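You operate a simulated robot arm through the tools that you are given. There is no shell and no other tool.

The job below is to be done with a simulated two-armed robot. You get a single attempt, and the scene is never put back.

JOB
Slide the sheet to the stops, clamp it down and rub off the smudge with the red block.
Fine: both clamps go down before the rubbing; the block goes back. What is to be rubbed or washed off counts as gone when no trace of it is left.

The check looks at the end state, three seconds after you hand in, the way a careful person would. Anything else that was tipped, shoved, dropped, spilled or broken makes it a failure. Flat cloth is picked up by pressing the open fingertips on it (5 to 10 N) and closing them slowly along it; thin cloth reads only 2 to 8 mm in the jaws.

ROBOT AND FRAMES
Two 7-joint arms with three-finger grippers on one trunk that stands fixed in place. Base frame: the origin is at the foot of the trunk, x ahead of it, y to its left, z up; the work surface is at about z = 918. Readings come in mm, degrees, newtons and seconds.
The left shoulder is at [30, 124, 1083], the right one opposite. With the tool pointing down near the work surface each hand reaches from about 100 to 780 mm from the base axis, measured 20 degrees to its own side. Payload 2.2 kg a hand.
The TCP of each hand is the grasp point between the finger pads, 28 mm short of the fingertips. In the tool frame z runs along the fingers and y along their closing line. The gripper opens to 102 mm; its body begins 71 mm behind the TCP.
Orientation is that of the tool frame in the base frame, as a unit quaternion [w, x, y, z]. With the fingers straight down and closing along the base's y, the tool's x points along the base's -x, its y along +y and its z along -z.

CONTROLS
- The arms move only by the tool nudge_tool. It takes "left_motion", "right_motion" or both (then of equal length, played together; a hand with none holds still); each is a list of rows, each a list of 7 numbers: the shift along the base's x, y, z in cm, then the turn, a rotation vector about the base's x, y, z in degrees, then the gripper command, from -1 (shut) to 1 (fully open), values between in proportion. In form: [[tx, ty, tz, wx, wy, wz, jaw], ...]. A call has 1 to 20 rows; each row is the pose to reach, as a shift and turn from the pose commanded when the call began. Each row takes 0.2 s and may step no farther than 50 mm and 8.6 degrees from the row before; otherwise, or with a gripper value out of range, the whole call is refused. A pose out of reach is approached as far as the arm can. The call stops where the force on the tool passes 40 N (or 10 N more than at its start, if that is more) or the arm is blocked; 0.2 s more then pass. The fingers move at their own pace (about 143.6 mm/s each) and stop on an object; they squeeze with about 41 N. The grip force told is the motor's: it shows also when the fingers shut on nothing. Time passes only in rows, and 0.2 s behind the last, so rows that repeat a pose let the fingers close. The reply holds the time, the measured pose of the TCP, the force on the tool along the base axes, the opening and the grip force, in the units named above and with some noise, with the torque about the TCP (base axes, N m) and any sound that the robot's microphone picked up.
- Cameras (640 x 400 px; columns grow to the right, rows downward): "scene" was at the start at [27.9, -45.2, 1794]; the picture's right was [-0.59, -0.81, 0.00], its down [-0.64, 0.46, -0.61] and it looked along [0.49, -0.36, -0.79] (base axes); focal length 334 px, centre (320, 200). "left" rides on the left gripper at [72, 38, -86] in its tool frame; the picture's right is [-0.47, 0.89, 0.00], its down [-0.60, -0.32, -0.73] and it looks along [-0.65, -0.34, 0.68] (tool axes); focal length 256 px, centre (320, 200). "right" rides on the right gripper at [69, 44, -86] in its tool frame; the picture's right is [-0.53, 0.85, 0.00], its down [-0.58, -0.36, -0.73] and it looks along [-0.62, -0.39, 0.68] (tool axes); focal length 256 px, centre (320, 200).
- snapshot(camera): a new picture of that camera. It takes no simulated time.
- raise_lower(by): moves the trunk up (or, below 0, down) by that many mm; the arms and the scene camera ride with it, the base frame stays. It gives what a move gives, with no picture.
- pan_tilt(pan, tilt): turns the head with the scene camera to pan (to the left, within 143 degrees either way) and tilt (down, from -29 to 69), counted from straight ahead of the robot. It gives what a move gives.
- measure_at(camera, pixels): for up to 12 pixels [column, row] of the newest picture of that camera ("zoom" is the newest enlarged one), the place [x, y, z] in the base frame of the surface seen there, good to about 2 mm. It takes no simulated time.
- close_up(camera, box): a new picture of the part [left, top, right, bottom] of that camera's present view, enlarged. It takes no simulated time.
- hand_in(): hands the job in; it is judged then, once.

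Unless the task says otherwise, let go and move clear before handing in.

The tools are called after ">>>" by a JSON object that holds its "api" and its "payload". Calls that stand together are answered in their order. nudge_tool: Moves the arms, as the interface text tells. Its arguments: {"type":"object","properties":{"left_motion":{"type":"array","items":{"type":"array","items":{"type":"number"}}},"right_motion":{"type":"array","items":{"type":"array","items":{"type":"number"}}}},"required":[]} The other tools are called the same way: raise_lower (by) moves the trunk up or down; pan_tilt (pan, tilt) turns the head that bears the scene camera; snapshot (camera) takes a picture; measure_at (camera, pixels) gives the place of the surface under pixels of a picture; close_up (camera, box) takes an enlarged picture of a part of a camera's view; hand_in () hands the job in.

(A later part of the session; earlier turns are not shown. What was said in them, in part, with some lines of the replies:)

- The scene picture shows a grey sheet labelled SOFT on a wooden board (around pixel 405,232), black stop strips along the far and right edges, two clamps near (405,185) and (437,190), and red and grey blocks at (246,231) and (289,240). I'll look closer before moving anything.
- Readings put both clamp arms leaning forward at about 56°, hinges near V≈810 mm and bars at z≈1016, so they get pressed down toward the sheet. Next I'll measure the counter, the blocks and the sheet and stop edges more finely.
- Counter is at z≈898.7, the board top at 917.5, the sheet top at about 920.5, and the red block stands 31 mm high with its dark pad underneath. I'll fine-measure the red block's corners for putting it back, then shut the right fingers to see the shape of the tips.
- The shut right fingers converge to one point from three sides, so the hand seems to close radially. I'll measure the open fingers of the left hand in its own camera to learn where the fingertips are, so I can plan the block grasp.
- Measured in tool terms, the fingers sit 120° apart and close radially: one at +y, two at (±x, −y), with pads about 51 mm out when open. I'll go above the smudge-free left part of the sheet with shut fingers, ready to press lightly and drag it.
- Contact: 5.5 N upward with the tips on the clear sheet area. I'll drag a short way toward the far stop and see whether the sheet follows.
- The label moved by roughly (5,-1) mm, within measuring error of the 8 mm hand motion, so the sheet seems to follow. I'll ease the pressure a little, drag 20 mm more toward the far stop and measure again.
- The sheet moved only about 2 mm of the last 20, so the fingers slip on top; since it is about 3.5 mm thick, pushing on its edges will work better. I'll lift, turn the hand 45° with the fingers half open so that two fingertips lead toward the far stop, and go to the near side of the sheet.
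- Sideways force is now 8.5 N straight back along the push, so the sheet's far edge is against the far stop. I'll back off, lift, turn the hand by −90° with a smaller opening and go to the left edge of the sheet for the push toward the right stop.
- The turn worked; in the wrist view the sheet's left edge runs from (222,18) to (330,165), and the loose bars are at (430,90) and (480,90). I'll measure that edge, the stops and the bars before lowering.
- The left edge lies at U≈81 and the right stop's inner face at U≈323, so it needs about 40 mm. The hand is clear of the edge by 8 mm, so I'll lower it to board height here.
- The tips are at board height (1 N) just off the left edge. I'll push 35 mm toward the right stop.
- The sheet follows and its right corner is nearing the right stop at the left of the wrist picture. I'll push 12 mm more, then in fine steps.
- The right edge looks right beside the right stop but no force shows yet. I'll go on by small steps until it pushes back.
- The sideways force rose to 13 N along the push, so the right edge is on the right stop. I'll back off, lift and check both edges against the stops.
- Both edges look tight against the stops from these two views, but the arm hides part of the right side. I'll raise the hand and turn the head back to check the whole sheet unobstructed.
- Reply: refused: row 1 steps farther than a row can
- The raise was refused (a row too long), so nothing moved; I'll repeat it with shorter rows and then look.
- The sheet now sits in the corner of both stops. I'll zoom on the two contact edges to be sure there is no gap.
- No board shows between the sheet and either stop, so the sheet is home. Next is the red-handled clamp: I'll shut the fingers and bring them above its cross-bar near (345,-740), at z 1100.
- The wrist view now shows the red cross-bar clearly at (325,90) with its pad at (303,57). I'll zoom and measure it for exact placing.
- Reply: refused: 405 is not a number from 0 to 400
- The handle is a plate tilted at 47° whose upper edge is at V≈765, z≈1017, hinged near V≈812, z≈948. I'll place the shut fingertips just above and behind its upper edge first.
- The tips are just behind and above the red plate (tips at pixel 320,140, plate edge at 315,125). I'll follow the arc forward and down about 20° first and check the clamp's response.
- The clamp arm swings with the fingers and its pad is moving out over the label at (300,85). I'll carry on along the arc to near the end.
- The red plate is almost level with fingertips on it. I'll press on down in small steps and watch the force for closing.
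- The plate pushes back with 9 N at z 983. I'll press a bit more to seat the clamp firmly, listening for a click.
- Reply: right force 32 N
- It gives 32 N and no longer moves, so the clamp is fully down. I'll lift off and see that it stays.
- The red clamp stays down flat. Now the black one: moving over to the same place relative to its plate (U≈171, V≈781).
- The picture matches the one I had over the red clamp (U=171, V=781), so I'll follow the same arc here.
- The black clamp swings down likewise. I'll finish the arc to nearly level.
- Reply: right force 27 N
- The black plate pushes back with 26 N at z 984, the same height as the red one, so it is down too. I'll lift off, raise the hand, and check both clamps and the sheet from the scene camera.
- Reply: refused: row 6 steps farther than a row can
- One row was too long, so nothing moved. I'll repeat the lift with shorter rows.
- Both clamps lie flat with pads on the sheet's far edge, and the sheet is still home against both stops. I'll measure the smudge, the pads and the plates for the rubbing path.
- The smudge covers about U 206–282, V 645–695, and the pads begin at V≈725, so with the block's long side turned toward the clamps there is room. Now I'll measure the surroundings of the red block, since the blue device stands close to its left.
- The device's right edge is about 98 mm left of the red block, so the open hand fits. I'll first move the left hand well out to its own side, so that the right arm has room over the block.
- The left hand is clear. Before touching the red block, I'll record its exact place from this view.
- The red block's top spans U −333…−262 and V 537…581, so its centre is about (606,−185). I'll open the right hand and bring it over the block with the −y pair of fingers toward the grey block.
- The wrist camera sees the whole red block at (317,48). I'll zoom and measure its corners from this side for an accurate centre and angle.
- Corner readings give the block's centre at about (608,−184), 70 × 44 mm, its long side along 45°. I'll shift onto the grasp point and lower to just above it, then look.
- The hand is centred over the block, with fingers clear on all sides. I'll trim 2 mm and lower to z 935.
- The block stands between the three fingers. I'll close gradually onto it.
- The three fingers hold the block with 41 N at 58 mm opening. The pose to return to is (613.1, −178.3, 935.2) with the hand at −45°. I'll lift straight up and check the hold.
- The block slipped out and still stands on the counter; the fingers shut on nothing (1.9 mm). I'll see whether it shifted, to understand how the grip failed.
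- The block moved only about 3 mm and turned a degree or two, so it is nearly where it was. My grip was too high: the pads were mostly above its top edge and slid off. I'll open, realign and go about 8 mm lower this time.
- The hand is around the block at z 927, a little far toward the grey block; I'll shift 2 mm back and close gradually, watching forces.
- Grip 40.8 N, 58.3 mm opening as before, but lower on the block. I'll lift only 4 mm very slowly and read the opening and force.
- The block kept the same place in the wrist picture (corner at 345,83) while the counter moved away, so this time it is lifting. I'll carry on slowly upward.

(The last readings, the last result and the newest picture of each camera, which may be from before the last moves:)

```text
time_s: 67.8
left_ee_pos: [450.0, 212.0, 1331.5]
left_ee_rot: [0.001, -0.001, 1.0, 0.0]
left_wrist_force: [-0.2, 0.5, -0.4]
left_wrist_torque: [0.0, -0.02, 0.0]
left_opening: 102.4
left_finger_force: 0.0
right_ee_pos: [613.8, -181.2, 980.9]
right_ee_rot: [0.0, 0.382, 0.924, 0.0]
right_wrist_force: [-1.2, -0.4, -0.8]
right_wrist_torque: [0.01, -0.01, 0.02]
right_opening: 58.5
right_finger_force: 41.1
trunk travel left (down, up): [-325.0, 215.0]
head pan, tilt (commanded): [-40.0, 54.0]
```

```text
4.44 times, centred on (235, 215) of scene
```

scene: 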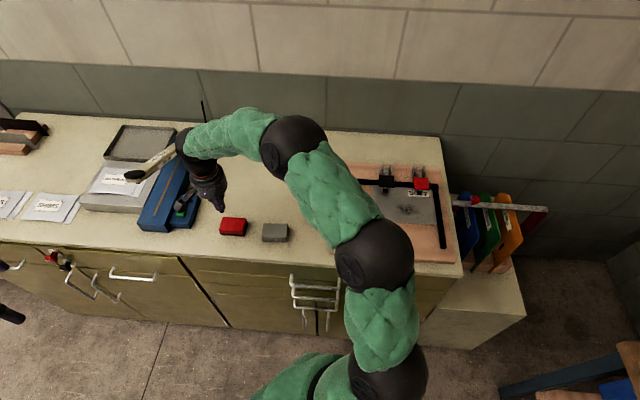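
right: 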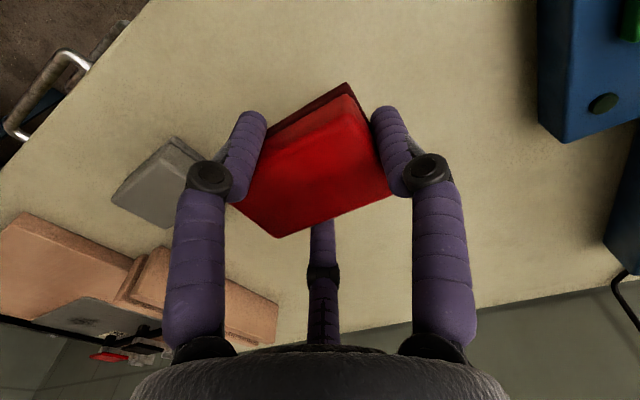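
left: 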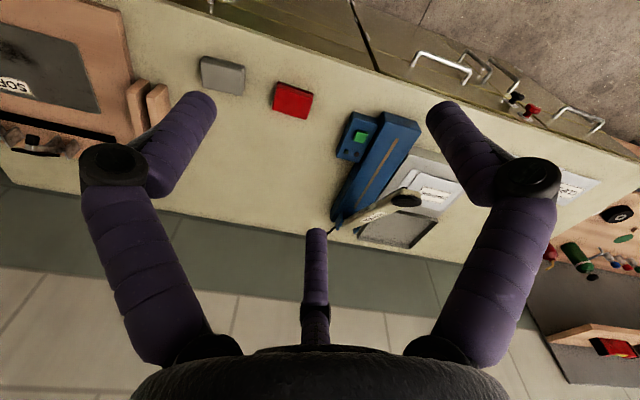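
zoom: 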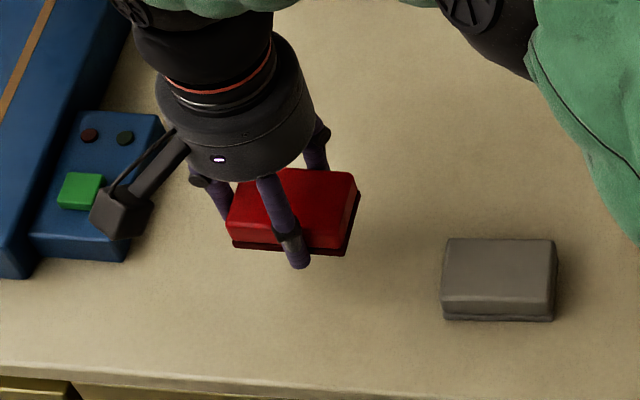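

The block is held level and well clear of the counter, its bottom about 30 mm below the TCP. I'll raise it and carry it over to above the smudge, turning the hand by 90° so that its long side points toward the clamps.

>>> {"api": "nudge_tool", "payload": {"right_motion": [[0, 0, 3, 0, 0, 0, -1], [0, 0, 6.5, 0, 0, 0, -1], [0, 0, 10, 0, 0, 0, -1], [-2.44, -3.53, 10, 0, 0, 6.92, -1], [-4.89, -7.06, 10, 0, 0, 13.85, -1], [-7.33, -10.58, 10, 0, 0, 20.77, -1], [-9.77, -14.11, 10, 0, 0, 27.69, -1], [-12.22, -17.64, 10, 0, 0, 34.62, -1], [-14.66, -21.17, 10, 0, 0, 41.54, -1], [-17.1, -24.69, 10, 0, 0, 48.46, -1], [-19.54, -28.22, 10, 0, 0, 55.38, -1], [-21.99, -31.75, 10, 0, 0, 62.31, -1], [-24.43, -35.28, 10, 0, 0, 69.23, -1], [-26.87, -38.8, 10, 0, 0, 76.15, -1], [-29.32, -42.33, 10, 0, 0, 83.08, -1], [-31.76, -45.86, 10, 0, 0, 90, -1]]}}

>>> {"api": "snapshot", "payload": {"camera": "right"}}

>>> {"api": "snapshot", "payload": {"camera": "scene"}}

```text
time_s: 71.2
left_ee_pos: [450.9, 212.4, 1332.1]
left_ee_rot: [0.001, -0.001, 1.0, 0.0]
left_wrist_force: [0.0, -1.0, -0.1]
left_wrist_torque: [0.06, 0.01, -0.02]
left_opening: 102.1
left_finger_force: 0.2
right_ee_pos: [296.8, -640.7, 1079.8]
right_ee_rot: [0.001, -0.384, 0.923, 0.0]
right_wrist_force: [-0.5, -0.8, -1.0]
right_wrist_torque: [0.02, -0.02, -0.02]
right_opening: 58.1
right_finger_force: 40.7
trunk travel left (down, up): [-325.0, 215.0]
head pan, tilt (commanded): [-40.0, 54.0]
```

```text
taken
```

right: 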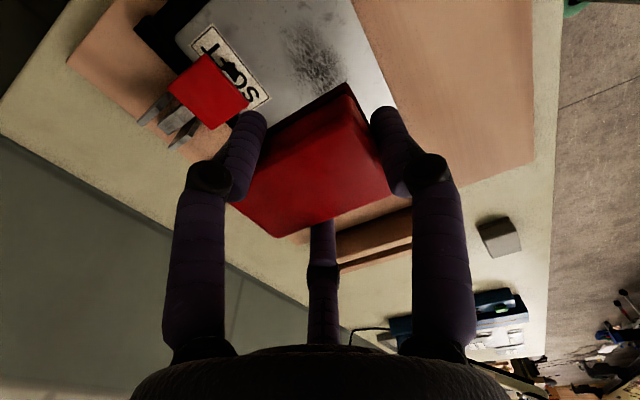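

```text
taken
```

scene: 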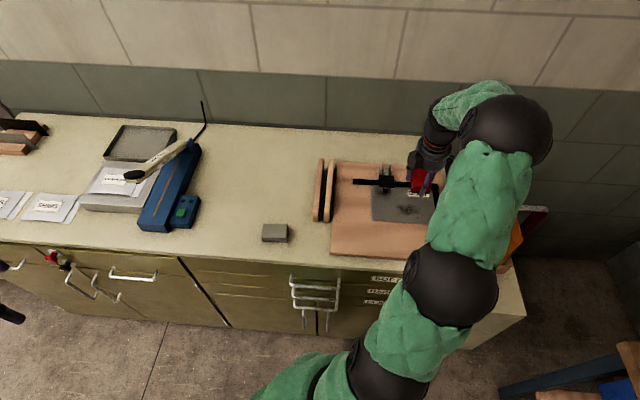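

The block is carried safely and hangs over the sheet (U 243, V 671 for its centre). I'll lower it to about 12 mm above the sheet and check clearances from the clamps.

>>> {"api": "nudge_tool", "payload": {"right_motion": [[0, 0, -3.5, 0, 0, 0, -1], [0, 0, -7, 0, 0, 0, -1], [0, 0, -9.5, 0, 0, 0, -1], [0, 0, -11.5, 0, 0, 0, -1]]}}

>>> {"api": "snapshot", "payload": {"camera": "right"}}

>>> {"api": "close_up", "payload": {"camera": "scene", "box": [340, 140, 460, 240]}}

```text
time_s: 72.2
left_ee_pos: [450.1, 211.7, 1331.6]
left_ee_rot: [0.0, -0.001, 1.0, 0.0]
left_wrist_force: [0.4, -0.7, -0.1]
left_wrist_torque: [0.03, -0.03, -0.01]
left_opening: 101.9
left_finger_force: 0.2
right_ee_pos: [296.5, -639.6, 964.6]
right_ee_rot: [0.0, -0.383, 0.924, -0.001]
right_wrist_force: [-0.1, 0.5, -0.8]
right_wrist_torque: [-0.01, 0.01, 0.01]
right_opening: 58.5
right_finger_force: 41.1
trunk travel left (down, up): [-325.0, 215.0]
head pan, tilt (commanded): [-40.0, 54.0]
```

```text
taken
```

right: 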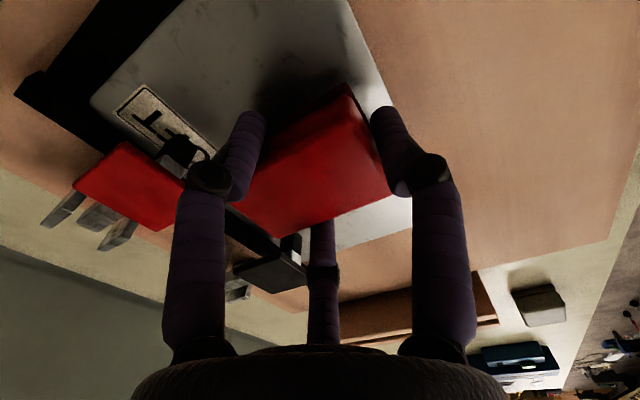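

```text
4.00 times, centred on (400, 190) of scene
```

zoom: 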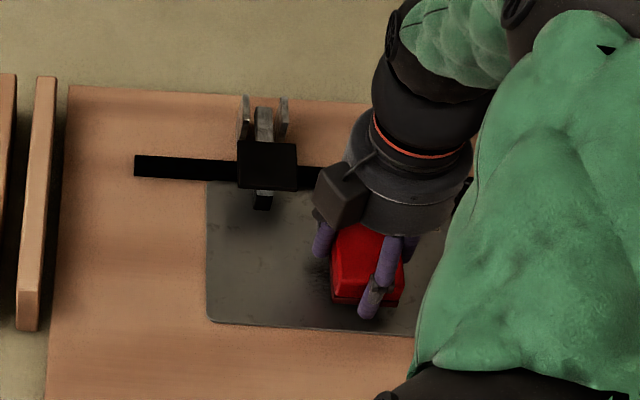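

The block is above the smudge, clear of both pads. I'll lower it gently to touch, watching the vertical force.

>>> {"api": "nudge_tool", "payload": {"right_motion": [[0, 0, -0.5, 0, 0, 0, -1], [0, 0, -0.9, 0, 0, 0, -1], [0, 0, -1.1, 0, 0, 0, -1], [0, 0, -1.2, 0, 0, 0, -1]]}}

```text
time_s: 73.2
left_ee_pos: [449.3, 212.8, 1331.7]
left_ee_rot: [-0.001, -0.001, 1.0, 0.0]
left_wrist_force: [0.3, 0.0, -0.3]
left_wrist_torque: [-0.04, -0.01, 0.02]
left_opening: 102.0
left_finger_force: 0.0
right_ee_pos: [297.1, -638.9, 954.4]
right_ee_rot: [0.0, -0.383, 0.924, 0.0]
right_wrist_force: [-0.1, 0.0, -1.6]
right_wrist_torque: [0.02, -0.02, -0.01]
right_opening: 58.2
right_finger_force: 41.0
trunk travel left (down, up): [-325.0, 215.0]
head pan, tilt (commanded): [-40.0, 54.0]
```

>>> {"api": "nudge_tool", "payload": {"right_motion": [[0, 0, -0.1, 0, 0, 0, -1], [0, 0, -0.2, 0, 0, 0, -1], [0, 0, -0.25, 0, 0, 0, -1]]}}

```text
time_s: 74.0
left_ee_pos: [451.7, 212.1, 1332.0]
left_ee_rot: [0.0, -0.001, 1.0, 0.0]
left_wrist_force: [0.7, 0.9, 0.1]
left_wrist_torque: [0.0, 0.0, -0.01]
left_opening: 102.4
left_finger_force: 0.1
right_ee_pos: [298.0, -641.2, 951.3]
right_ee_rot: [0.0, -0.382, 0.924, 0.0]
right_wrist_force: [0.6, 0.0, -1.1]
right_wrist_torque: [0.03, -0.03, -0.02]
right_opening: 58.1
right_finger_force: 40.5
trunk travel left (down, up): [-325.0, 215.0]
head pan, tilt (commanded): [-40.0, 54.0]
```

>>> {"api": "nudge_tool", "payload": {"right_motion": [[0, 0, -0.05, 0, 0, 0, -1], [0, 0, -0.1, 0, 0, 0, -1], [0, 0, -0.1, 0, 0, 0, -1]]}}

```text
time_s: 74.8
left_ee_pos: [451.0, 212.6, 1331.2]
left_ee_rot: [0.0, -0.001, 1.0, 0.0]
left_wrist_force: [1.1, 0.6, 0.2]
left_wrist_torque: [0.01, 0.01, -0.02]
left_opening: 102.0
left_finger_force: 0.1
right_ee_pos: [296.2, -640.3, 950.2]
right_ee_rot: [0.0, -0.383, 0.924, 0.0]
right_wrist_force: [0.5, -0.7, -1.4]
right_wrist_torque: [0.01, -0.02, 0.01]
right_opening: 58.2
right_finger_force: 40.7
trunk travel left (down, up): [-325.0, 215.0]
head pan, tilt (commanded): [-40.0, 54.0]
```

>>> {"api": "nudge_tool", "payload": {"right_motion": [[0, 0, -0.05, 0, 0, 0, -1], [0, 0, -0.1, 0, 0, 0, -1], [0, 0, -0.15, 0, 0, 0, -1], [0, 0, -0.15, 0, 0, 0, -1]]}}

>>> {"api": "snapshot", "payload": {"camera": "right"}}

```text
time_s: 75.8
left_ee_pos: [451.4, 212.0, 1330.1]
left_ee_rot: [0.0, -0.001, 1.0, -0.001]
left_wrist_force: [0.8, -0.3, -0.2]
left_wrist_torque: [0.04, 0.01, -0.01]
left_opening: 101.9
left_finger_force: 0.2
right_ee_pos: [297.3, -640.0, 947.5]
right_ee_rot: [0.0, -0.383, 0.924, 0.0]
right_wrist_force: [0.4, 0.6, -0.8]
right_wrist_torque: [-0.02, 0.01, 0.02]
right_opening: 58.3
right_finger_force: 40.4
trunk travel left (down, up): [-325.0, 215.0]
head pan, tilt (commanded): [-40.0, 54.0]
```

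```text
taken
```

right: 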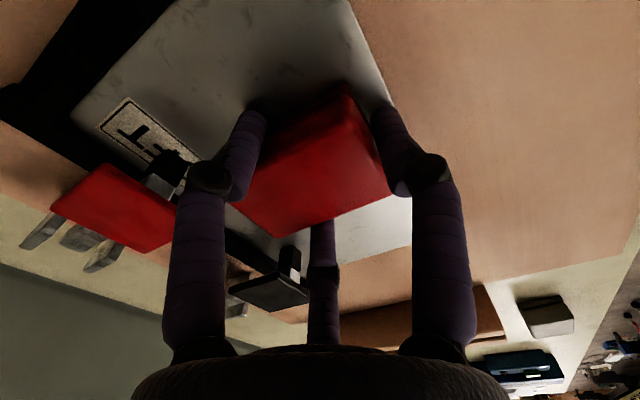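

Still free at z 947.5, though contact must be very near. I'll continue in half-millimetre steps.

>>> {"api": "nudge_tool", "payload": {"right_motion": [[0, 0, -0.05, 0, 0, 0, -1], [0, 0, -0.05, 0, 0, 0, -1], [0, 0, -0.1, 0, 0, 0, -1], [0, 0, -0.1, 0, 0, 0, -1]]}}

>>> {"api": "close_up", "payload": {"camera": "right", "box": [200, 60, 440, 260]}}

```text
time_s: 76.8
left_ee_pos: [451.4, 211.5, 1331.7]
left_ee_rot: [0.0, -0.001, 1.0, 0.0]
left_wrist_force: [0.2, -0.2, 0.6]
left_wrist_torque: [-0.02, 0.04, -0.01]
left_opening: 102.1
left_finger_force: 0.0
right_ee_pos: [296.5, -640.8, 949.0]
right_ee_rot: [0.0, -0.383, 0.924, 0.0]
right_wrist_force: [-1.1, -0.2, 2.8]
right_wrist_torque: [0.08, 0.03, -0.03]
right_opening: 58.0
right_finger_force: 40.5
trunk travel left (down, up): [-325.0, 215.0]
head pan, tilt (commanded): [-40.0, 54.0]
```

```text
2.00 times, centred on (320, 160) of right
```

zoom: 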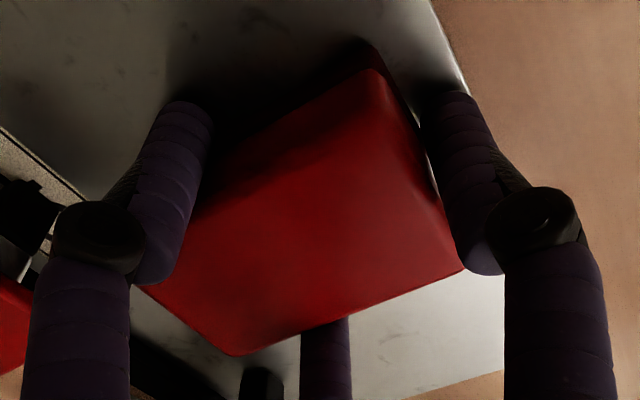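

The block's pad now rests on the sheet (about 4 N net). I'll press a bit more and make the first rubbing strokes, 26 mm either way along the smudge's length.

>>> {"api": "nudge_tool", "payload": {"right_motion": [[0, 0, -0.05, 0, 0, 0, -1], [0.64, 0.64, -0.05, 0, 0, 0, -1], [1.27, 1.27, -0.05, 0, 0, 0, -1], [1.84, 1.84, -0.05, 0, 0, 0, -1], [1.27, 1.27, -0.05, 0, 0, 0, -1], [0.64, 0.64, -0.05, 0, 0, 0, -1], [0, 0, -0.05, 0, 0, 0, -1], [-0.64, -0.64, -0.05, 0, 0, 0, -1], [-1.27, -1.27, -0.05, 0, 0, 0, -1], [-1.84, -1.84, -0.05, 0, 0, 0, -1]]}}

>>> {"api": "snapshot", "payload": {"camera": "right"}}

>>> {"api": "close_up", "payload": {"camera": "scene", "box": [340, 140, 460, 240]}}

```text
time_s: 79.0
left_ee_pos: [450.1, 212.8, 1331.2]
left_ee_rot: [0.002, -0.001, 1.0, -0.001]
left_wrist_force: [-0.1, 0.0, -0.1]
left_wrist_torque: [-0.01, 0.01, -0.01]
left_opening: 102.0
left_finger_force: 0.0
right_ee_pos: [278.2, -658.2, 949.0]
right_ee_rot: [0.001, -0.383, 0.924, -0.001]
right_wrist_force: [1.9, 1.5, 7.7]
right_wrist_torque: [-0.05, -0.08, 0.03]
right_opening: 58.2
right_finger_force: 41.4
trunk travel left (down, up): [-325.0, 215.0]
head pan, tilt (commanded): [-40.0, 54.0]
```

```text
taken
```

right: 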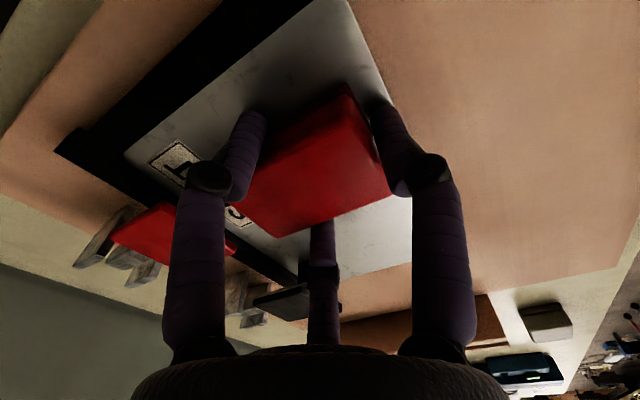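

```text
4.00 times, centred on (400, 190) of scene
```

zoom: 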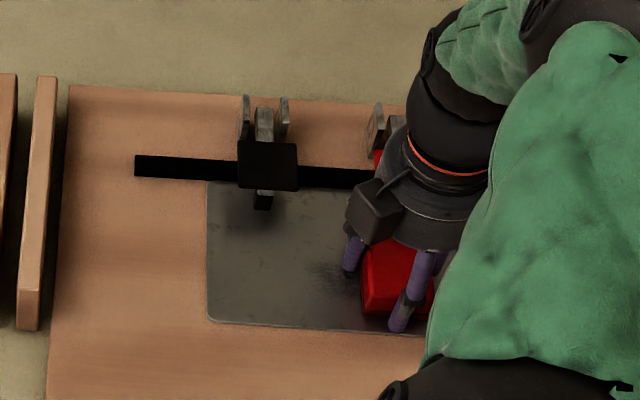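

The vertical force is about 8–9 N and part of the smudge at the left (325,285) is already fainter. I'll make four more passes with small sideways offsets.

>>> {"api": "nudge_tool", "payload": {"right_motion": [[0.735, 0.735, 0, 0, 0, 0, -1], [1.47, 1.47, 0, 0, 0, 0, -1], [2.21, 2.21, 0, 0, 0, 0, -1], [2.94, 2.94, 0, 0, 0, 0, -1], [3.68, 3.68, 0, 0, 0, 0, -1], [3.36, 2.52, 0, 0, 0, 0, -1], [2.63, 1.79, 0, 0, 0, 0, -1], [1.89, 1.05, 0, 0, 0, 0, -1], [1.155, 0.315, 0, 0, 0, 0, -1], [0.42, -0.42, 0, 0, 0, 0, -1], [0.315, 1.155, 0, 0, 0, 0, -1], [1.05, 1.89, 0, 0, 0, 0, -1], [1.79, 2.63, 0, 0, 0, 0, -1], [2.52, 3.36, 0, 0, 0, 0, -1], [3.26, 4.1, 0, 0, 0, 0, -1], [2.94, 2.94, 0, 0, 0, 0, -1], [2.21, 2.21, 0, 0, 0, 0, -1], [1.47, 1.47, 0, 0, 0, 0, -1], [0.735, 0.735, 0, 0, 0, 0, -1], [0, 0, 0, 0, 0, 0, -1]]}}

>>> {"api": "close_up", "payload": {"camera": "scene", "box": [340, 140, 460, 240]}}

>>> {"api": "snapshot", "payload": {"camera": "right"}}

```text
time_s: 83.2
left_ee_pos: [450.3, 212.0, 1330.9]
left_ee_rot: [0.0, -0.001, 1.0, 0.0]
left_wrist_force: [0.0, -0.1, 0.5]
left_wrist_torque: [0.01, 0.0, 0.04]
left_opening: 102.1
left_finger_force: 0.1
right_ee_pos: [279.3, -658.4, 949.1]
right_ee_rot: [0.0, -0.383, 0.924, 0.0]
right_wrist_force: [1.1, 2.0, 6.9]
right_wrist_torque: [-0.14, -0.17, 0.04]
right_opening: 58.2
right_finger_force: 41.7
trunk travel left (down, up): [-325.0, 215.0]
head pan, tilt (commanded): [-40.0, 54.0]
```

```text
4.00 times, centred on (400, 190) of scene
```

zoom: 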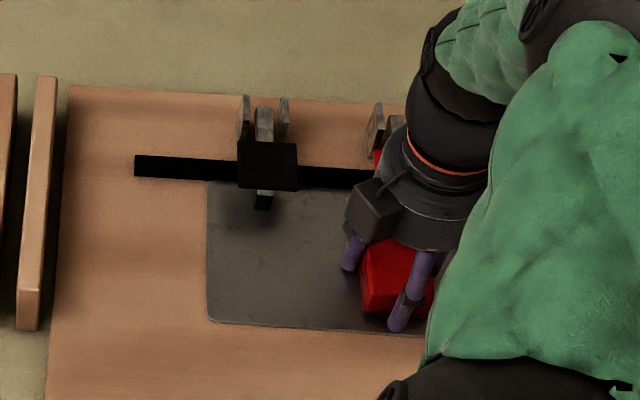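

```text
taken
```

right: 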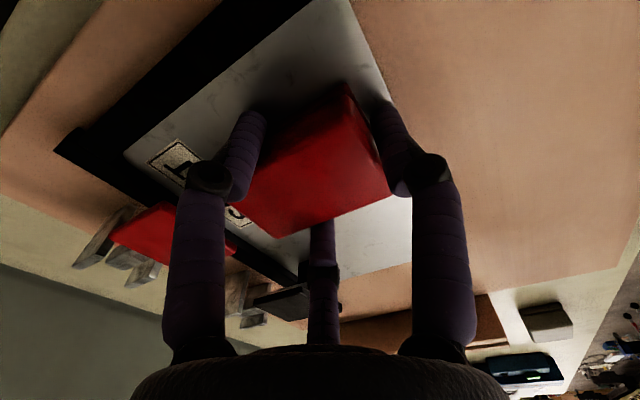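

The left side where the smudge began now looks clean in the scene view. I'll do one more round of the same passes to be thorough, then lift and inspect.

>>> {"api": "nudge_tool", "payload": {"right_motion": [[0.735, 0.735, 0, 0, 0, 0, -1], [1.47, 1.47, 0, 0, 0, 0, -1], [2.21, 2.21, 0, 0, 0, 0, -1], [2.94, 2.94, 0, 0, 0, 0, -1], [3.68, 3.68, 0, 0, 0, 0, -1], [3.36, 2.52, 0, 0, 0, 0, -1], [2.63, 1.79, 0, 0, 0, 0, -1], [1.89, 1.05, 0, 0, 0, 0, -1], [1.155, 0.315, 0, 0, 0, 0, -1], [0.42, -0.42, 0, 0, 0, 0, -1], [0.315, 1.155, 0, 0, 0, 0, -1], [1.05, 1.89, 0, 0, 0, 0, -1], [1.79, 2.63, 0, 0, 0, 0, -1], [2.52, 3.36, 0, 0, 0, 0, -1], [3.26, 4.1, 0, 0, 0, 0, -1], [2.94, 2.94, 0, 0, 0, 0, -1], [2.21, 2.21, 0, 0, 0, 0, -1], [1.84, 1.84, 0, 0, 0, 0, -1]]}}

>>> {"api": "nudge_tool", "payload": {"right_motion": [[0, 0, 1, 0, 0, 0, -1], [0, 0, 4, 0, 0, 0, -1], [0, 0, 8, 0, 0, 0, -1], [0, 0, 12, 0, 0, 0, -1], [2, 4, 13, 0, 0, 0, -1], [4, 8, 13, 0, 0, 0, -1], [5, 12, 14, 0, 0, 0, -1]]}}

>>> {"api": "snapshot", "payload": {"camera": "scene"}}

>>> {"api": "snapshot", "payload": {"camera": "right"}}

>>> {"api": "close_up", "payload": {"camera": "scene", "box": [340, 140, 460, 240]}}

```text
time_s: 87.0
left_ee_pos: [450.1, 212.6, 1331.5]
left_ee_rot: [0.001, -0.001, 1.0, 0.0]
left_wrist_force: [0.0, -0.2, -0.5]
left_wrist_torque: [-0.03, -0.02, 0.0]
left_opening: 101.6
left_finger_force: 0.1
right_ee_pos: [296.2, -639.6, 948.2]
right_ee_rot: [0.0, -0.384, 0.924, 0.0]
right_wrist_force: [2.0, 1.1, 5.2]
right_wrist_torque: [-0.11, -0.12, 0.06]
right_opening: 58.1
right_finger_force: 41.3
trunk travel left (down, up): [-325.0, 215.0]
head pan, tilt (commanded): [-40.0, 54.0]
```

```text
time_s: 88.6
left_ee_pos: [450.6, 213.1, 1330.9]
left_ee_rot: [0.0, -0.002, 1.0, 0.0]
left_wrist_force: [-0.2, -0.1, -0.3]
left_wrist_torque: [-0.01, -0.05, 0.04]
left_opening: 101.7
left_finger_force: 0.0
right_ee_pos: [347.0, -518.8, 1086.1]
right_ee_rot: [0.001, -0.382, 0.924, -0.001]
right_wrist_force: [0.3, -0.2, -0.5]
right_wrist_torque: [-0.05, 0.01, 0.0]
right_opening: 58.1
right_finger_force: 41.1
trunk travel left (down, up): [-325.0, 215.0]
head pan, tilt (commanded): [-40.0, 54.0]
```

```text
taken
```

scene: 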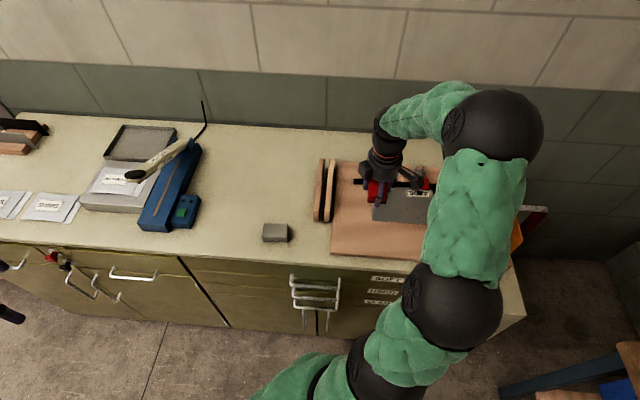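

```text
taken
```

right: 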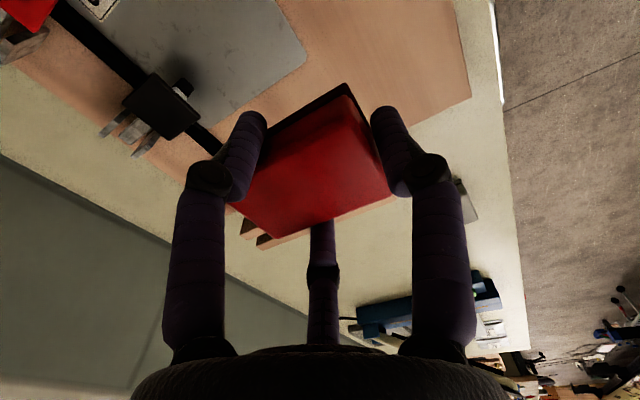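

```text
4.00 times, centred on (400, 190) of scene
```

zoom: 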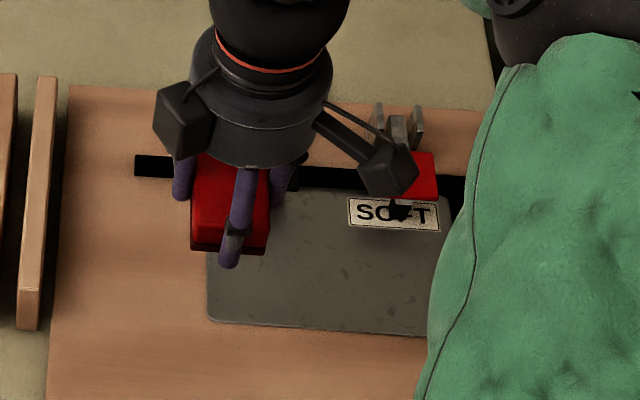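

The smudge seems gone. I'll enlarge that part of the sheet to look for faint traces.

>>> {"api": "close_up", "payload": {"camera": "scene", "box": [375, 180, 425, 230]}}

>>> {"api": "close_up", "payload": {"camera": "right", "box": [80, 0, 320, 150]}}

```text
8.00 times, centred on (400, 205) of scene
```

zoom: 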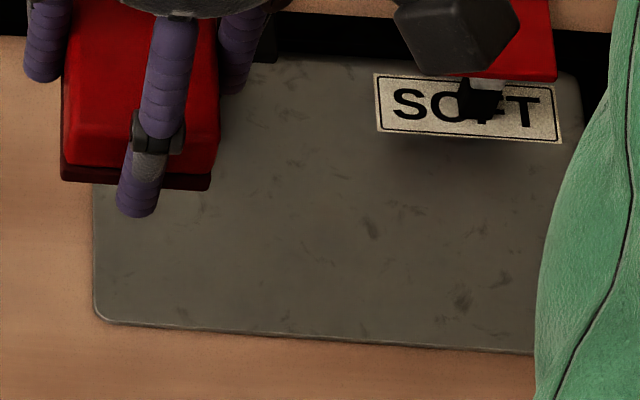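

```text
2.67 times, centred on (200, 75) of right
```

zoom: 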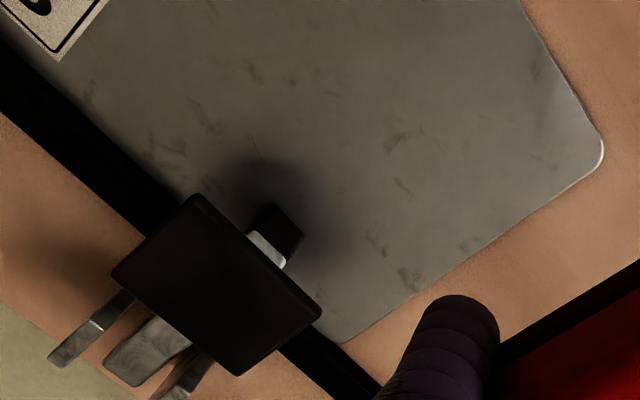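

Only the sheet's own small scuffs remain there. I'll carry the block back to above its old place, turning the hand back by −90°; from there the scene camera gets a clear view of the whole sheet.

>>> {"api": "nudge_tool", "payload": {"right_motion": [[2.2, 2.82, 0, 0, 0, -7.5, -1], [4.42, 5.63, 0, 0, 0, -15, -1], [6.63, 8.45, 0, 0, 0, -22.5, -1], [8.83, 11.27, 0, 0, 0, -30, -1], [11.04, 14.08, 0, 0, 0, -37.5, -1], [13.25, 16.9, 0, 0, 0, -45, -1], [15.46, 19.72, 0, 0, 0, -52.5, -1], [17.67, 22.53, 0, 0, 0, -60, -1], [19.88, 25.35, 0, 0, 0, -67.5, -1], [22.08, 28.17, 0, 0, 0, -75, -1], [24.29, 30.98, 0, 0, 0, -82.5, -1], [26.5, 33.8, 0, 0, 0, -90, -1], [26.5, 33.8, 0, 0, 0, -90, -1]]}}

>>> {"api": "snapshot", "payload": {"camera": "scene"}}

>>> {"api": "close_up", "payload": {"camera": "scene", "box": [340, 140, 460, 240]}}

>>> {"api": "close_up", "payload": {"camera": "scene", "box": [375, 185, 445, 230]}}

```text
time_s: 91.4
left_ee_pos: [448.5, 210.8, 1331.2]
left_ee_rot: [0.001, -0.001, 1.0, 0.0]
left_wrist_force: [-0.5, 0.4, 0.0]
left_wrist_torque: [0.03, -0.06, 0.0]
left_opening: 102.0
left_finger_force: 0.1
right_ee_pos: [612.8, -180.1, 1087.7]
right_ee_rot: [0.0, 0.384, 0.924, 0.001]
right_wrist_force: [-0.7, 0.6, -0.5]
right_wrist_torque: [0.01, -0.05, 0.0]
right_opening: 58.4
right_finger_force: 41.3
trunk travel left (down, up): [-325.0, 215.0]
head pan, tilt (commanded): [-40.0, 54.0]
```

```text
taken
```

scene: 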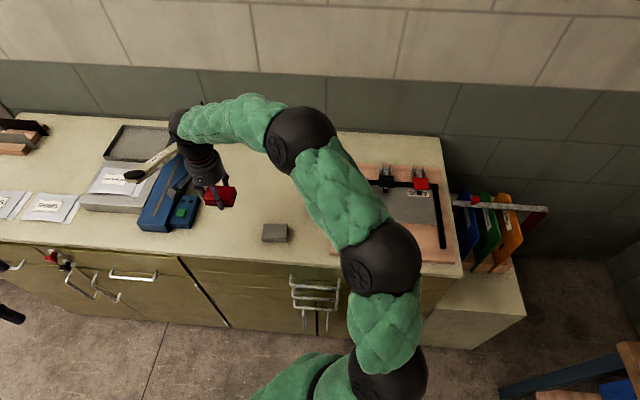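

```text
4.00 times, centred on (400, 190) of scene
```

zoom: 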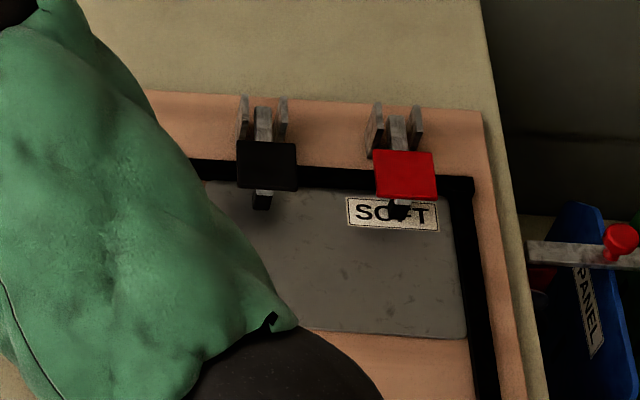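

```text
8.89 times, centred on (410, 208) of scene
```

zoom: 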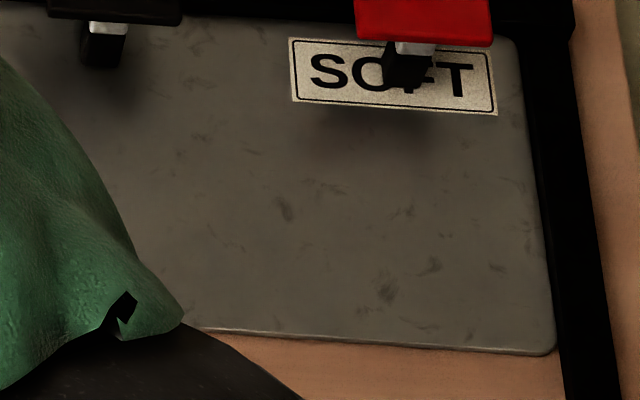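

From here the sheet looks clean; one mark at (285,208) in this enlargement lies where the smudge's centre was, so I want to be sure it is just a scuff of the sheet. I'll enlarge further.

>>> {"api": "close_up", "payload": {"camera": "scene", "box": [392, 196, 428, 222]}}

>>> {"api": "measure_at", "payload": {"camera": "zoom", "pixels": [[270, 230], [455, 380], [330, 150], [200, 200]]}}

```text
15.38 times, centred on (410, 209) of scene
```

zoom: 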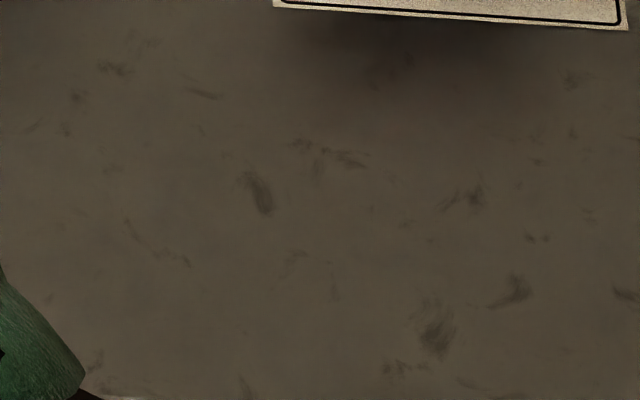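

```text
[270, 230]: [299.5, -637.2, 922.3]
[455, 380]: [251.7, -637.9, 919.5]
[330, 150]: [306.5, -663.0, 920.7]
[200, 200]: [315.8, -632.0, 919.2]
```

That mark has the same look as the other scuffs spread over the whole sheet, so the smudge is gone and the sheet is still at the stops. Now I'll lower the block to just above its old place and compare with the first picture.

>>> {"api": "nudge_tool", "payload": {"right_motion": [[0, 0, -4, 0, 0, 0, -1], [0, 0, -8, 0, 0, 0, -1], [0, 0, -12, 0, 0, 0, -1], [0, 0, -14.5, 0, 0, 0, -1], [0, 0, -15.3, 0, 0, 0, -1], [0, 0, -15.3, 0, 0, 0, -1]]}}

>>> {"api": "close_up", "payload": {"camera": "scene", "box": [205, 205, 305, 255]}}

>>> {"api": "snapshot", "payload": {"camera": "right"}}

```text
time_s: 92.8
left_ee_pos: [448.5, 212.0, 1332.6]
left_ee_rot: [0.001, -0.001, 1.0, 0.0]
left_wrist_force: [0.0, 0.6, 0.0]
left_wrist_torque: [-0.03, -0.01, 0.02]
left_opening: 102.2
left_finger_force: 0.0
right_ee_pos: [611.3, -180.7, 934.6]
right_ee_rot: [0.0, 0.383, 0.924, 0.0]
right_wrist_force: [-0.1, -0.7, -0.6]
right_wrist_torque: [0.01, -0.01, 0.01]
right_opening: 58.0
right_finger_force: 41.0
trunk travel left (down, up): [-325.0, 215.0]
head pan, tilt (commanded): [-40.0, 54.0]
```

```text
6.40 times, centred on (255, 230) of scene
```

zoom: 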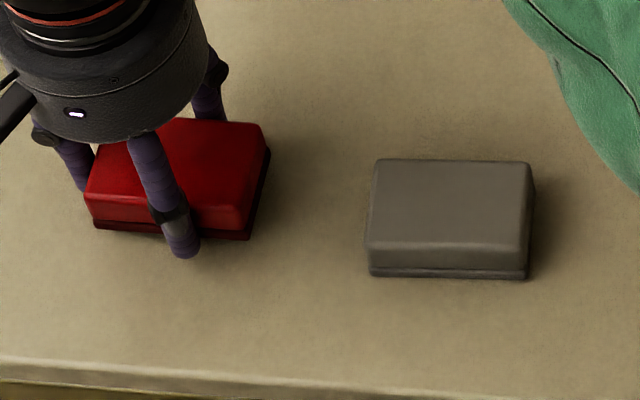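

```text
taken
```

right: 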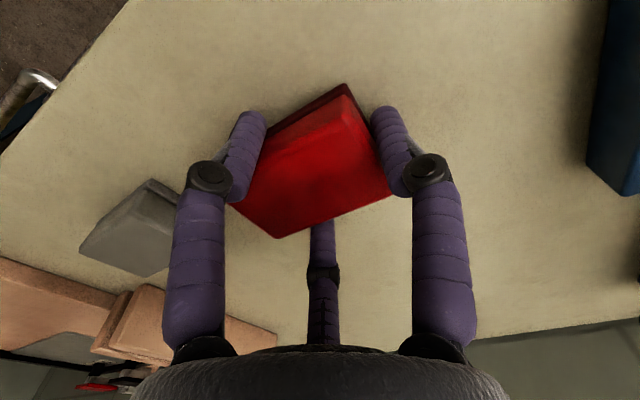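

Compared with the first picture, the block sits about 4 mm toward the grey block and 2–3 mm nearer the camera. I'll correct by (+4.5, +1.2) mm and −1°, then lower to touch.

>>> {"api": "nudge_tool", "payload": {"right_motion": [[0.22, 0.06, 0, 0, 0, -0.5, -1], [0.45, 0.12, 0, 0, 0, -1, -1], [0.45, 0.12, -0.3, 0, 0, -1, -1], [0.45, 0.12, -0.45, 0, 0, -1, -1], [0.45, 0.12, -0.55, 0, 0, -1, -1], [0.45, 0.12, -0.6, 0, 0, -1, -1]]}}

>>> {"api": "close_up", "payload": {"camera": "scene", "box": [205, 205, 305, 255]}}

```text
time_s: 94.2
left_ee_pos: [451.1, 212.3, 1331.5]
left_ee_rot: [0.0, 0.0, 1.0, 0.0]
left_wrist_force: [-0.3, 0.7, -0.6]
left_wrist_torque: [0.03, -0.01, 0.01]
left_opening: 101.6
left_finger_force: 0.1
right_ee_pos: [614.9, -181.7, 929.2]
right_ee_rot: [0.0, 0.391, 0.92, 0.0]
right_wrist_force: [0.6, -0.6, -0.9]
right_wrist_torque: [-0.01, 0.0, 0.0]
right_opening: 57.9
right_finger_force: 40.8
trunk travel left (down, up): [-325.0, 215.0]
head pan, tilt (commanded): [-40.0, 54.0]
```

```text
6.40 times, centred on (255, 230) of scene
```

zoom: 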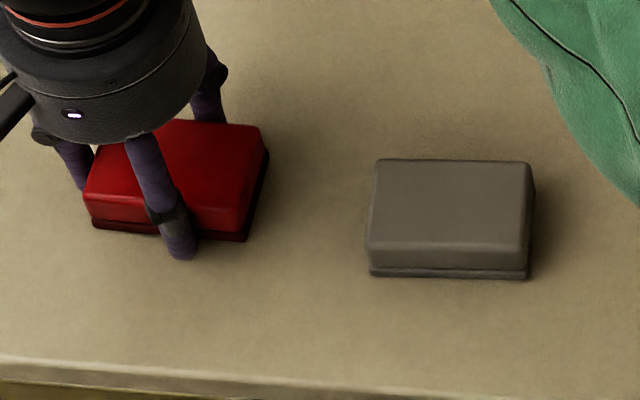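

Now the lower corners are at (93,228) and (247,242) against the original (88,228) and (240,243); about 3 mm more to the left is needed. I'll shift and set it down.

>>> {"api": "nudge_tool", "payload": {"right_motion": [[0.1, 0.11, 0, 0, 0, 0, -1], [0.2, 0.22, 0, 0, 0, 0, -1], [0.2, 0.22, -0.05, 0, 0, 0, -1], [0.2, 0.22, -0.1, 0, 0, 0, -1]]}}

>>> {"api": "close_up", "payload": {"camera": "scene", "box": [205, 205, 305, 255]}}

```text
time_s: 95.2
left_ee_pos: [451.3, 211.7, 1331.0]
left_ee_rot: [0.0, -0.001, 1.0, 0.0]
left_wrist_force: [-0.5, 0.0, 1.1]
left_wrist_torque: [-0.01, 0.04, 0.0]
left_opening: 101.7
left_finger_force: 0.0
right_ee_pos: [618.0, -179.6, 928.4]
right_ee_rot: [0.0, 0.391, 0.921, 0.0]
right_wrist_force: [-0.1, 0.4, -0.8]
right_wrist_torque: [-0.01, 0.01, -0.02]
right_opening: 58.1
right_finger_force: 41.1
trunk travel left (down, up): [-325.0, 215.0]
head pan, tilt (commanded): [-40.0, 54.0]
```

```text
6.40 times, centred on (255, 230) of scene
```

zoom: 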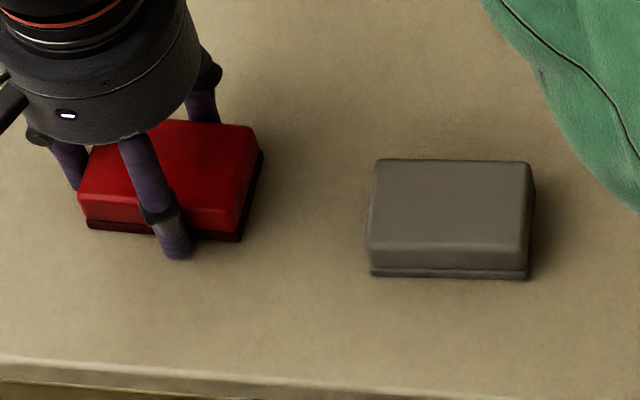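

The lower corners (87,228) and (241,242) now match the original to about a pixel. I'll lower in half-millimetres until it rests on the counter.

>>> {"api": "nudge_tool", "payload": {"right_motion": [[0, 0, -0.05, 0, 0, 0, -1], [0, 0, -0.1, 0, 0, 0, -1], [0, 0, -0.1, 0, 0, 0, -1]]}}

```text
time_s: 96.0
left_ee_pos: [451.4, 212.1, 1331.7]
left_ee_rot: [0.0, -0.001, 1.0, -0.001]
left_wrist_force: [-0.3, -0.2, 0.3]
left_wrist_torque: [0.01, -0.01, -0.02]
left_opening: 102.1
left_finger_force: 0.1
right_ee_pos: [617.3, -178.2, 928.1]
right_ee_rot: [-0.001, 0.39, 0.921, 0.0]
right_wrist_force: [-0.2, -0.5, 1.1]
right_wrist_torque: [-0.07, 0.1, 0.04]
right_opening: 58.1
right_finger_force: 41.4
trunk travel left (down, up): [-325.0, 215.0]
head pan, tilt (commanded): [-40.0, 54.0]
```

The force turned to +1.1 N, so the block rests on the counter. I'll open slowly and then rise straight up.

>>> {"api": "nudge_tool", "payload": {"right_motion": [[0, 0, 0, 0, 0, 0, 0.1], [0, 0, 0, 0, 0, 0, 0.18], [0, 0, 0, 0, 0, 0, 0.25], [0, 0, 0, 0, 0, 0, 0.4], [0, 0, 0, 0, 0, 0, 0.6], [0, 0, 0, 0, 0, 0, 0.8], [0, 0, 0, 0, 0, 0, 1], [0, 0, 0, 0, 0, 0, 1]]}}

>>> {"api": "close_up", "payload": {"camera": "scene", "box": [205, 205, 305, 255]}}

>>> {"api": "snapshot", "payload": {"camera": "right"}}

```text
time_s: 97.8
left_ee_pos: [450.3, 212.5, 1331.6]
left_ee_rot: [0.0, -0.001, 1.0, 0.0]
left_wrist_force: [-0.3, 0.1, 0.0]
left_wrist_torque: [-0.01, -0.02, 0.02]
left_opening: 102.0
left_finger_force: 0.0
right_ee_pos: [618.9, -178.7, 927.3]
right_ee_rot: [0.0, 0.39, 0.921, 0.0]
right_wrist_force: [0.5, -0.4, 0.5]
right_wrist_torque: [-0.01, -0.01, 0.03]
right_opening: 101.9
right_finger_force: 0.0
trunk travel left (down, up): [-325.0, 215.0]
head pan, tilt (commanded): [-40.0, 54.0]
```

```text
6.40 times, centred on (255, 230) of scene
```

zoom: 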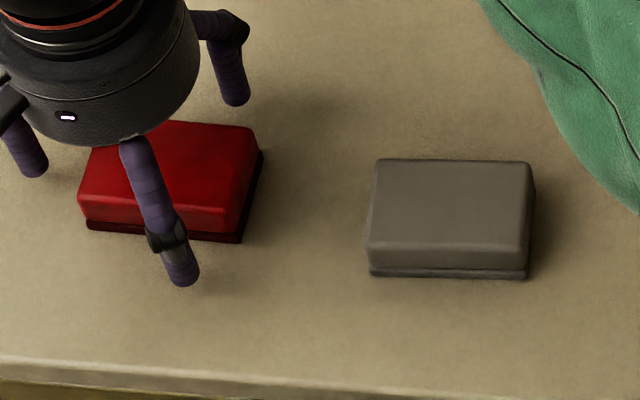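

```text
taken
```

right: 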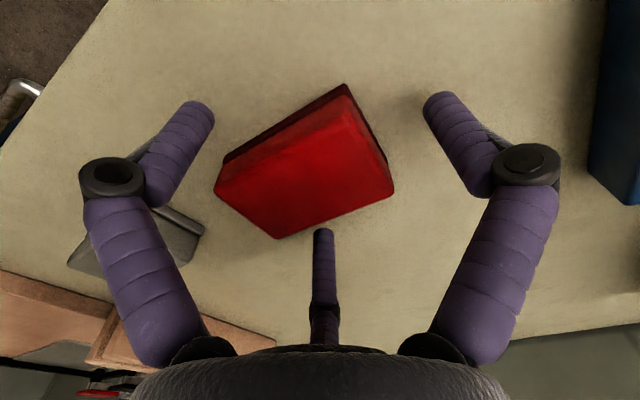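

The block stands free in its place and all fingers are clear. I'll rise straight up and bring the hand back to its start area for a last look at everything.

>>> {"api": "nudge_tool", "payload": {"right_motion": [[0, 0, 4, 0, 0, 0, 1], [0, 0, 8, 0, 0, 0, 1], [0, 0, 12, 0, 0, 0, 1], [0, 0, 16, 0, 0, 0, 1], [-2.7, -2.7, 18, 0, 0, 0, 1], [-5.4, -5.4, 20, 0, 0, 0, 1], [-8.1, -8.1, 22, 0, 0, 0, 1], [-10.8, -10.8, 24, 0, 0, 0, 1], [-13.5, -13.5, 26, 0, 0, 0, 1], [-16.2, -16.2, 28, 0, 0, 0, 1], [-18.9, -18.9, 30, 0, 0, 0, 1], [-21.6, -21.6, 32, 0, 0, 0, 1], [-24.3, -24.3, 34, 0, 0, 0, 1], [-26.8, -27.2, 36, 0, 0, 0, 1]]}}

>>> {"api": "snapshot", "payload": {"camera": "scene"}}

>>> {"api": "close_up", "payload": {"camera": "scene", "box": [340, 140, 460, 240]}}

>>> {"api": "close_up", "payload": {"camera": "scene", "box": [205, 205, 305, 255]}}

>>> {"api": "close_up", "payload": {"camera": "scene", "box": [385, 190, 435, 225]}}

```text
time_s: 100.8
left_ee_pos: [450.0, 212.3, 1331.5]
left_ee_rot: [0.001, -0.001, 1.0, 0.001]
left_wrist_force: [0.5, 0.8, 0.2]
left_wrist_torque: [0.0, -0.02, 0.0]
left_opening: 102.0
left_finger_force: 0.1
right_ee_pos: [350.4, -449.3, 1287.5]
right_ee_rot: [0.0, 0.391, 0.921, 0.001]
right_wrist_force: [-0.4, 0.8, 0.1]
right_wrist_torque: [0.02, -0.01, -0.02]
right_opening: 101.8
right_finger_force: 0.0
trunk travel left (down, up): [-325.0, 215.0]
head pan, tilt (commanded): [-40.0, 54.0]
```

```text
taken
```

scene: 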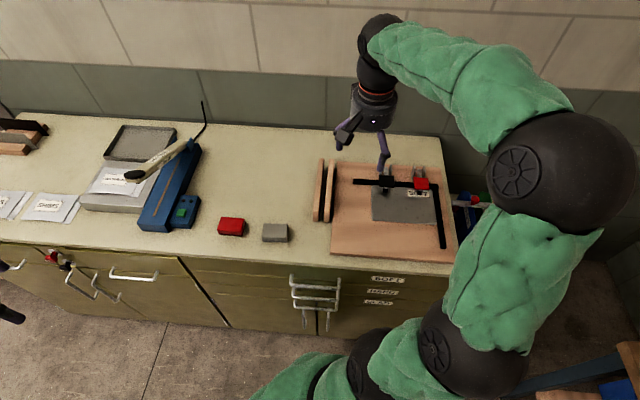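

```text
4.00 times, centred on (400, 190) of scene
```

zoom: 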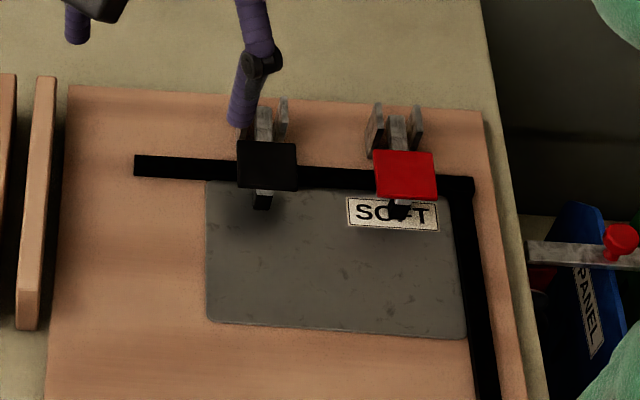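

```text
6.40 times, centred on (255, 230) of scene
```

zoom: 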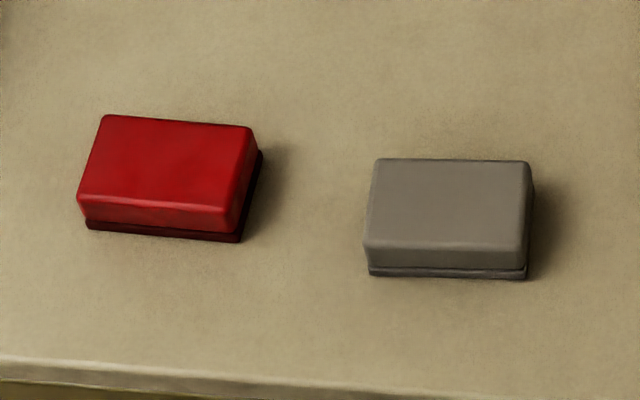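

```text
11.43 times, centred on (410, 208) of scene
```

zoom: 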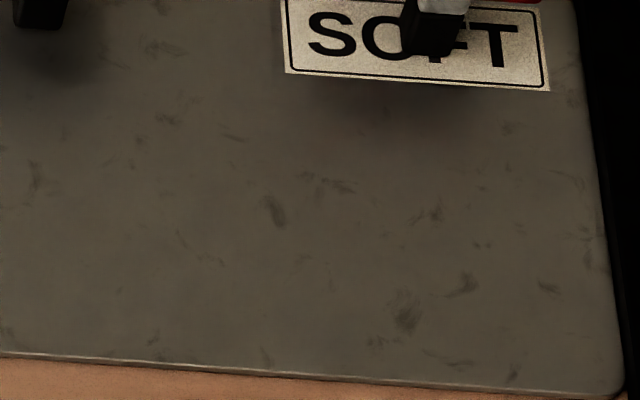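

The block is back in its original place to about a pixel, both clamps are down, and the sheet sits in the stops with no smudge. I'll take one more look from the wrist camera's angle to rule out faint traces.

>>> {"api": "snapshot", "payload": {"camera": "right"}}

>>> {"api": "close_up", "payload": {"camera": "right", "box": [180, 60, 360, 180]}}

>>> {"api": "close_up", "payload": {"camera": "scene", "box": [368, 176, 448, 230]}}

```text
taken
```

right: 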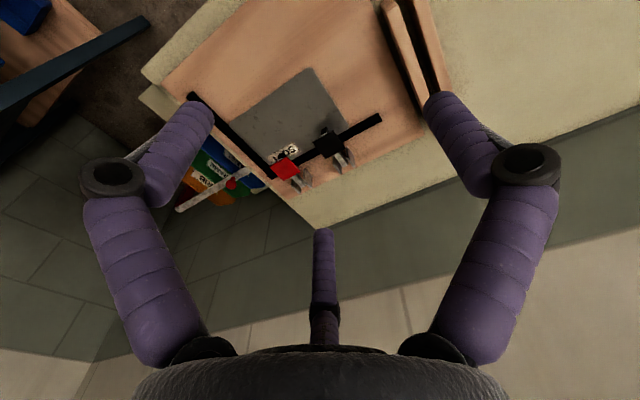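

```text
3.33 times, centred on (270, 120) of right
```

zoom: 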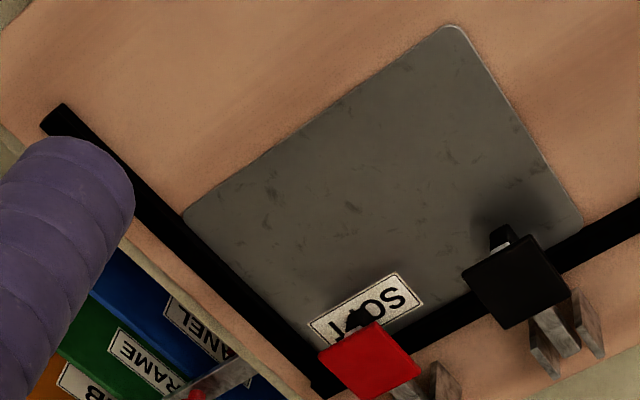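

```text
7.41 times, centred on (408, 203) of scene
```

zoom: 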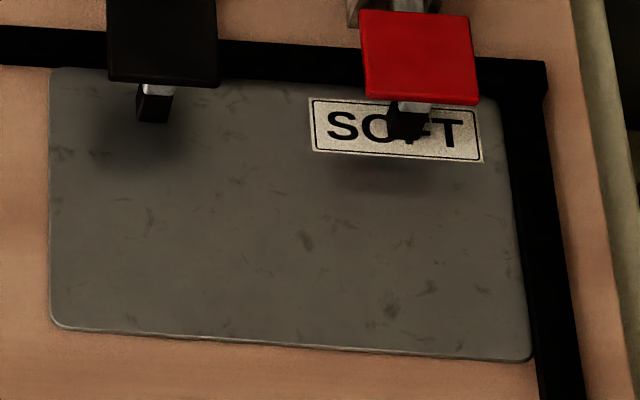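

Clean from both sides. I'll just check the lower right corner, where the sheet meets the right stop, for any gap.

>>> {"api": "close_up", "payload": {"camera": "scene", "box": [420, 195, 452, 228]}}

>>> {"api": "close_up", "payload": {"camera": "scene", "box": [366, 178, 398, 200]}}

>>> {"api": "close_up", "payload": {"camera": "right", "box": [215, 95, 295, 165]}}

```text
12.12 times, centred on (436, 212) of scene
```

zoom: 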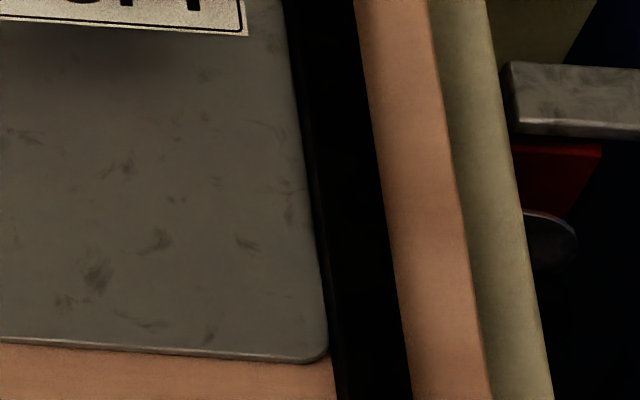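

```text
16.00 times, centred on (382, 189) of scene
```

zoom: 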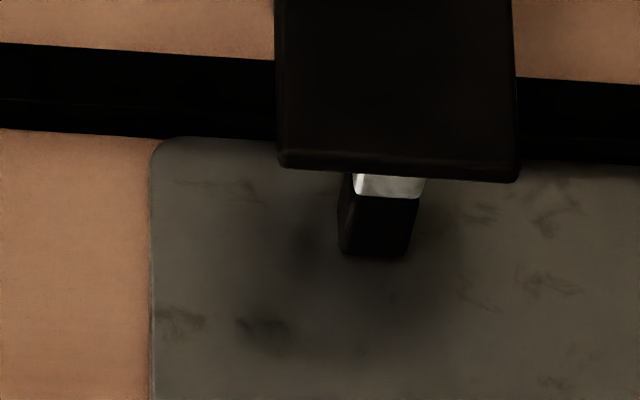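

```text
5.71 times, centred on (255, 130) of right
```

zoom: 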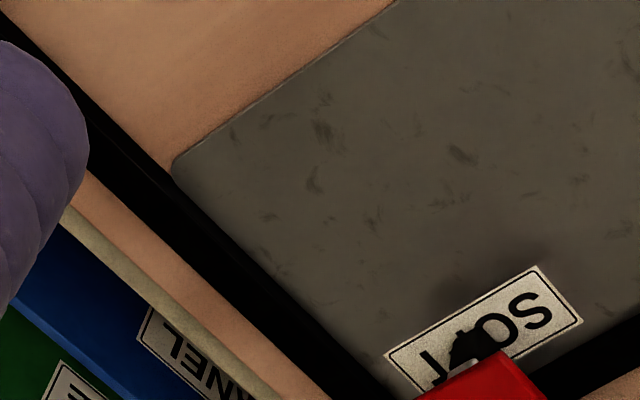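

There is no gap at either stop: the edges meet the black strips along their whole length. Both pads are down on the sheet, the smudge is gone, the red block is back in its place and both hands are clear, so I'm handing in.

>>> {"api": "hand_in", "payload": {}}

```text
The job is handed in.
```

The job is handed in. The sheet is against both stops, both clamps are down on it, the smudge is rubbed off, and the red block is back in its place.

- **Sheet:** I pushed it by its edges until each stop pushed back. Close-ups afterwards showed no gap along either stop.
- **Clamps:** I pressed both down to their end before any rubbing, and both stayed down after I let go.
- **Smudge:** I rubbed it with the red block at roughly 6–9 N in about ten passes. Close-ups from both cameras then showed only light scuffs, which match those on the rest of the sheet. One of them lies where the smudge's centre was.
- **Red block:** My first grip was too high and the block slipped out. It stayed on the counter and shifted only a few millimetres. The second grip held. The block now stands within about a millimetre of where it began, judged by picture.

Nothing else looked moved in the last pictures, and both hands were clear before I handed in.
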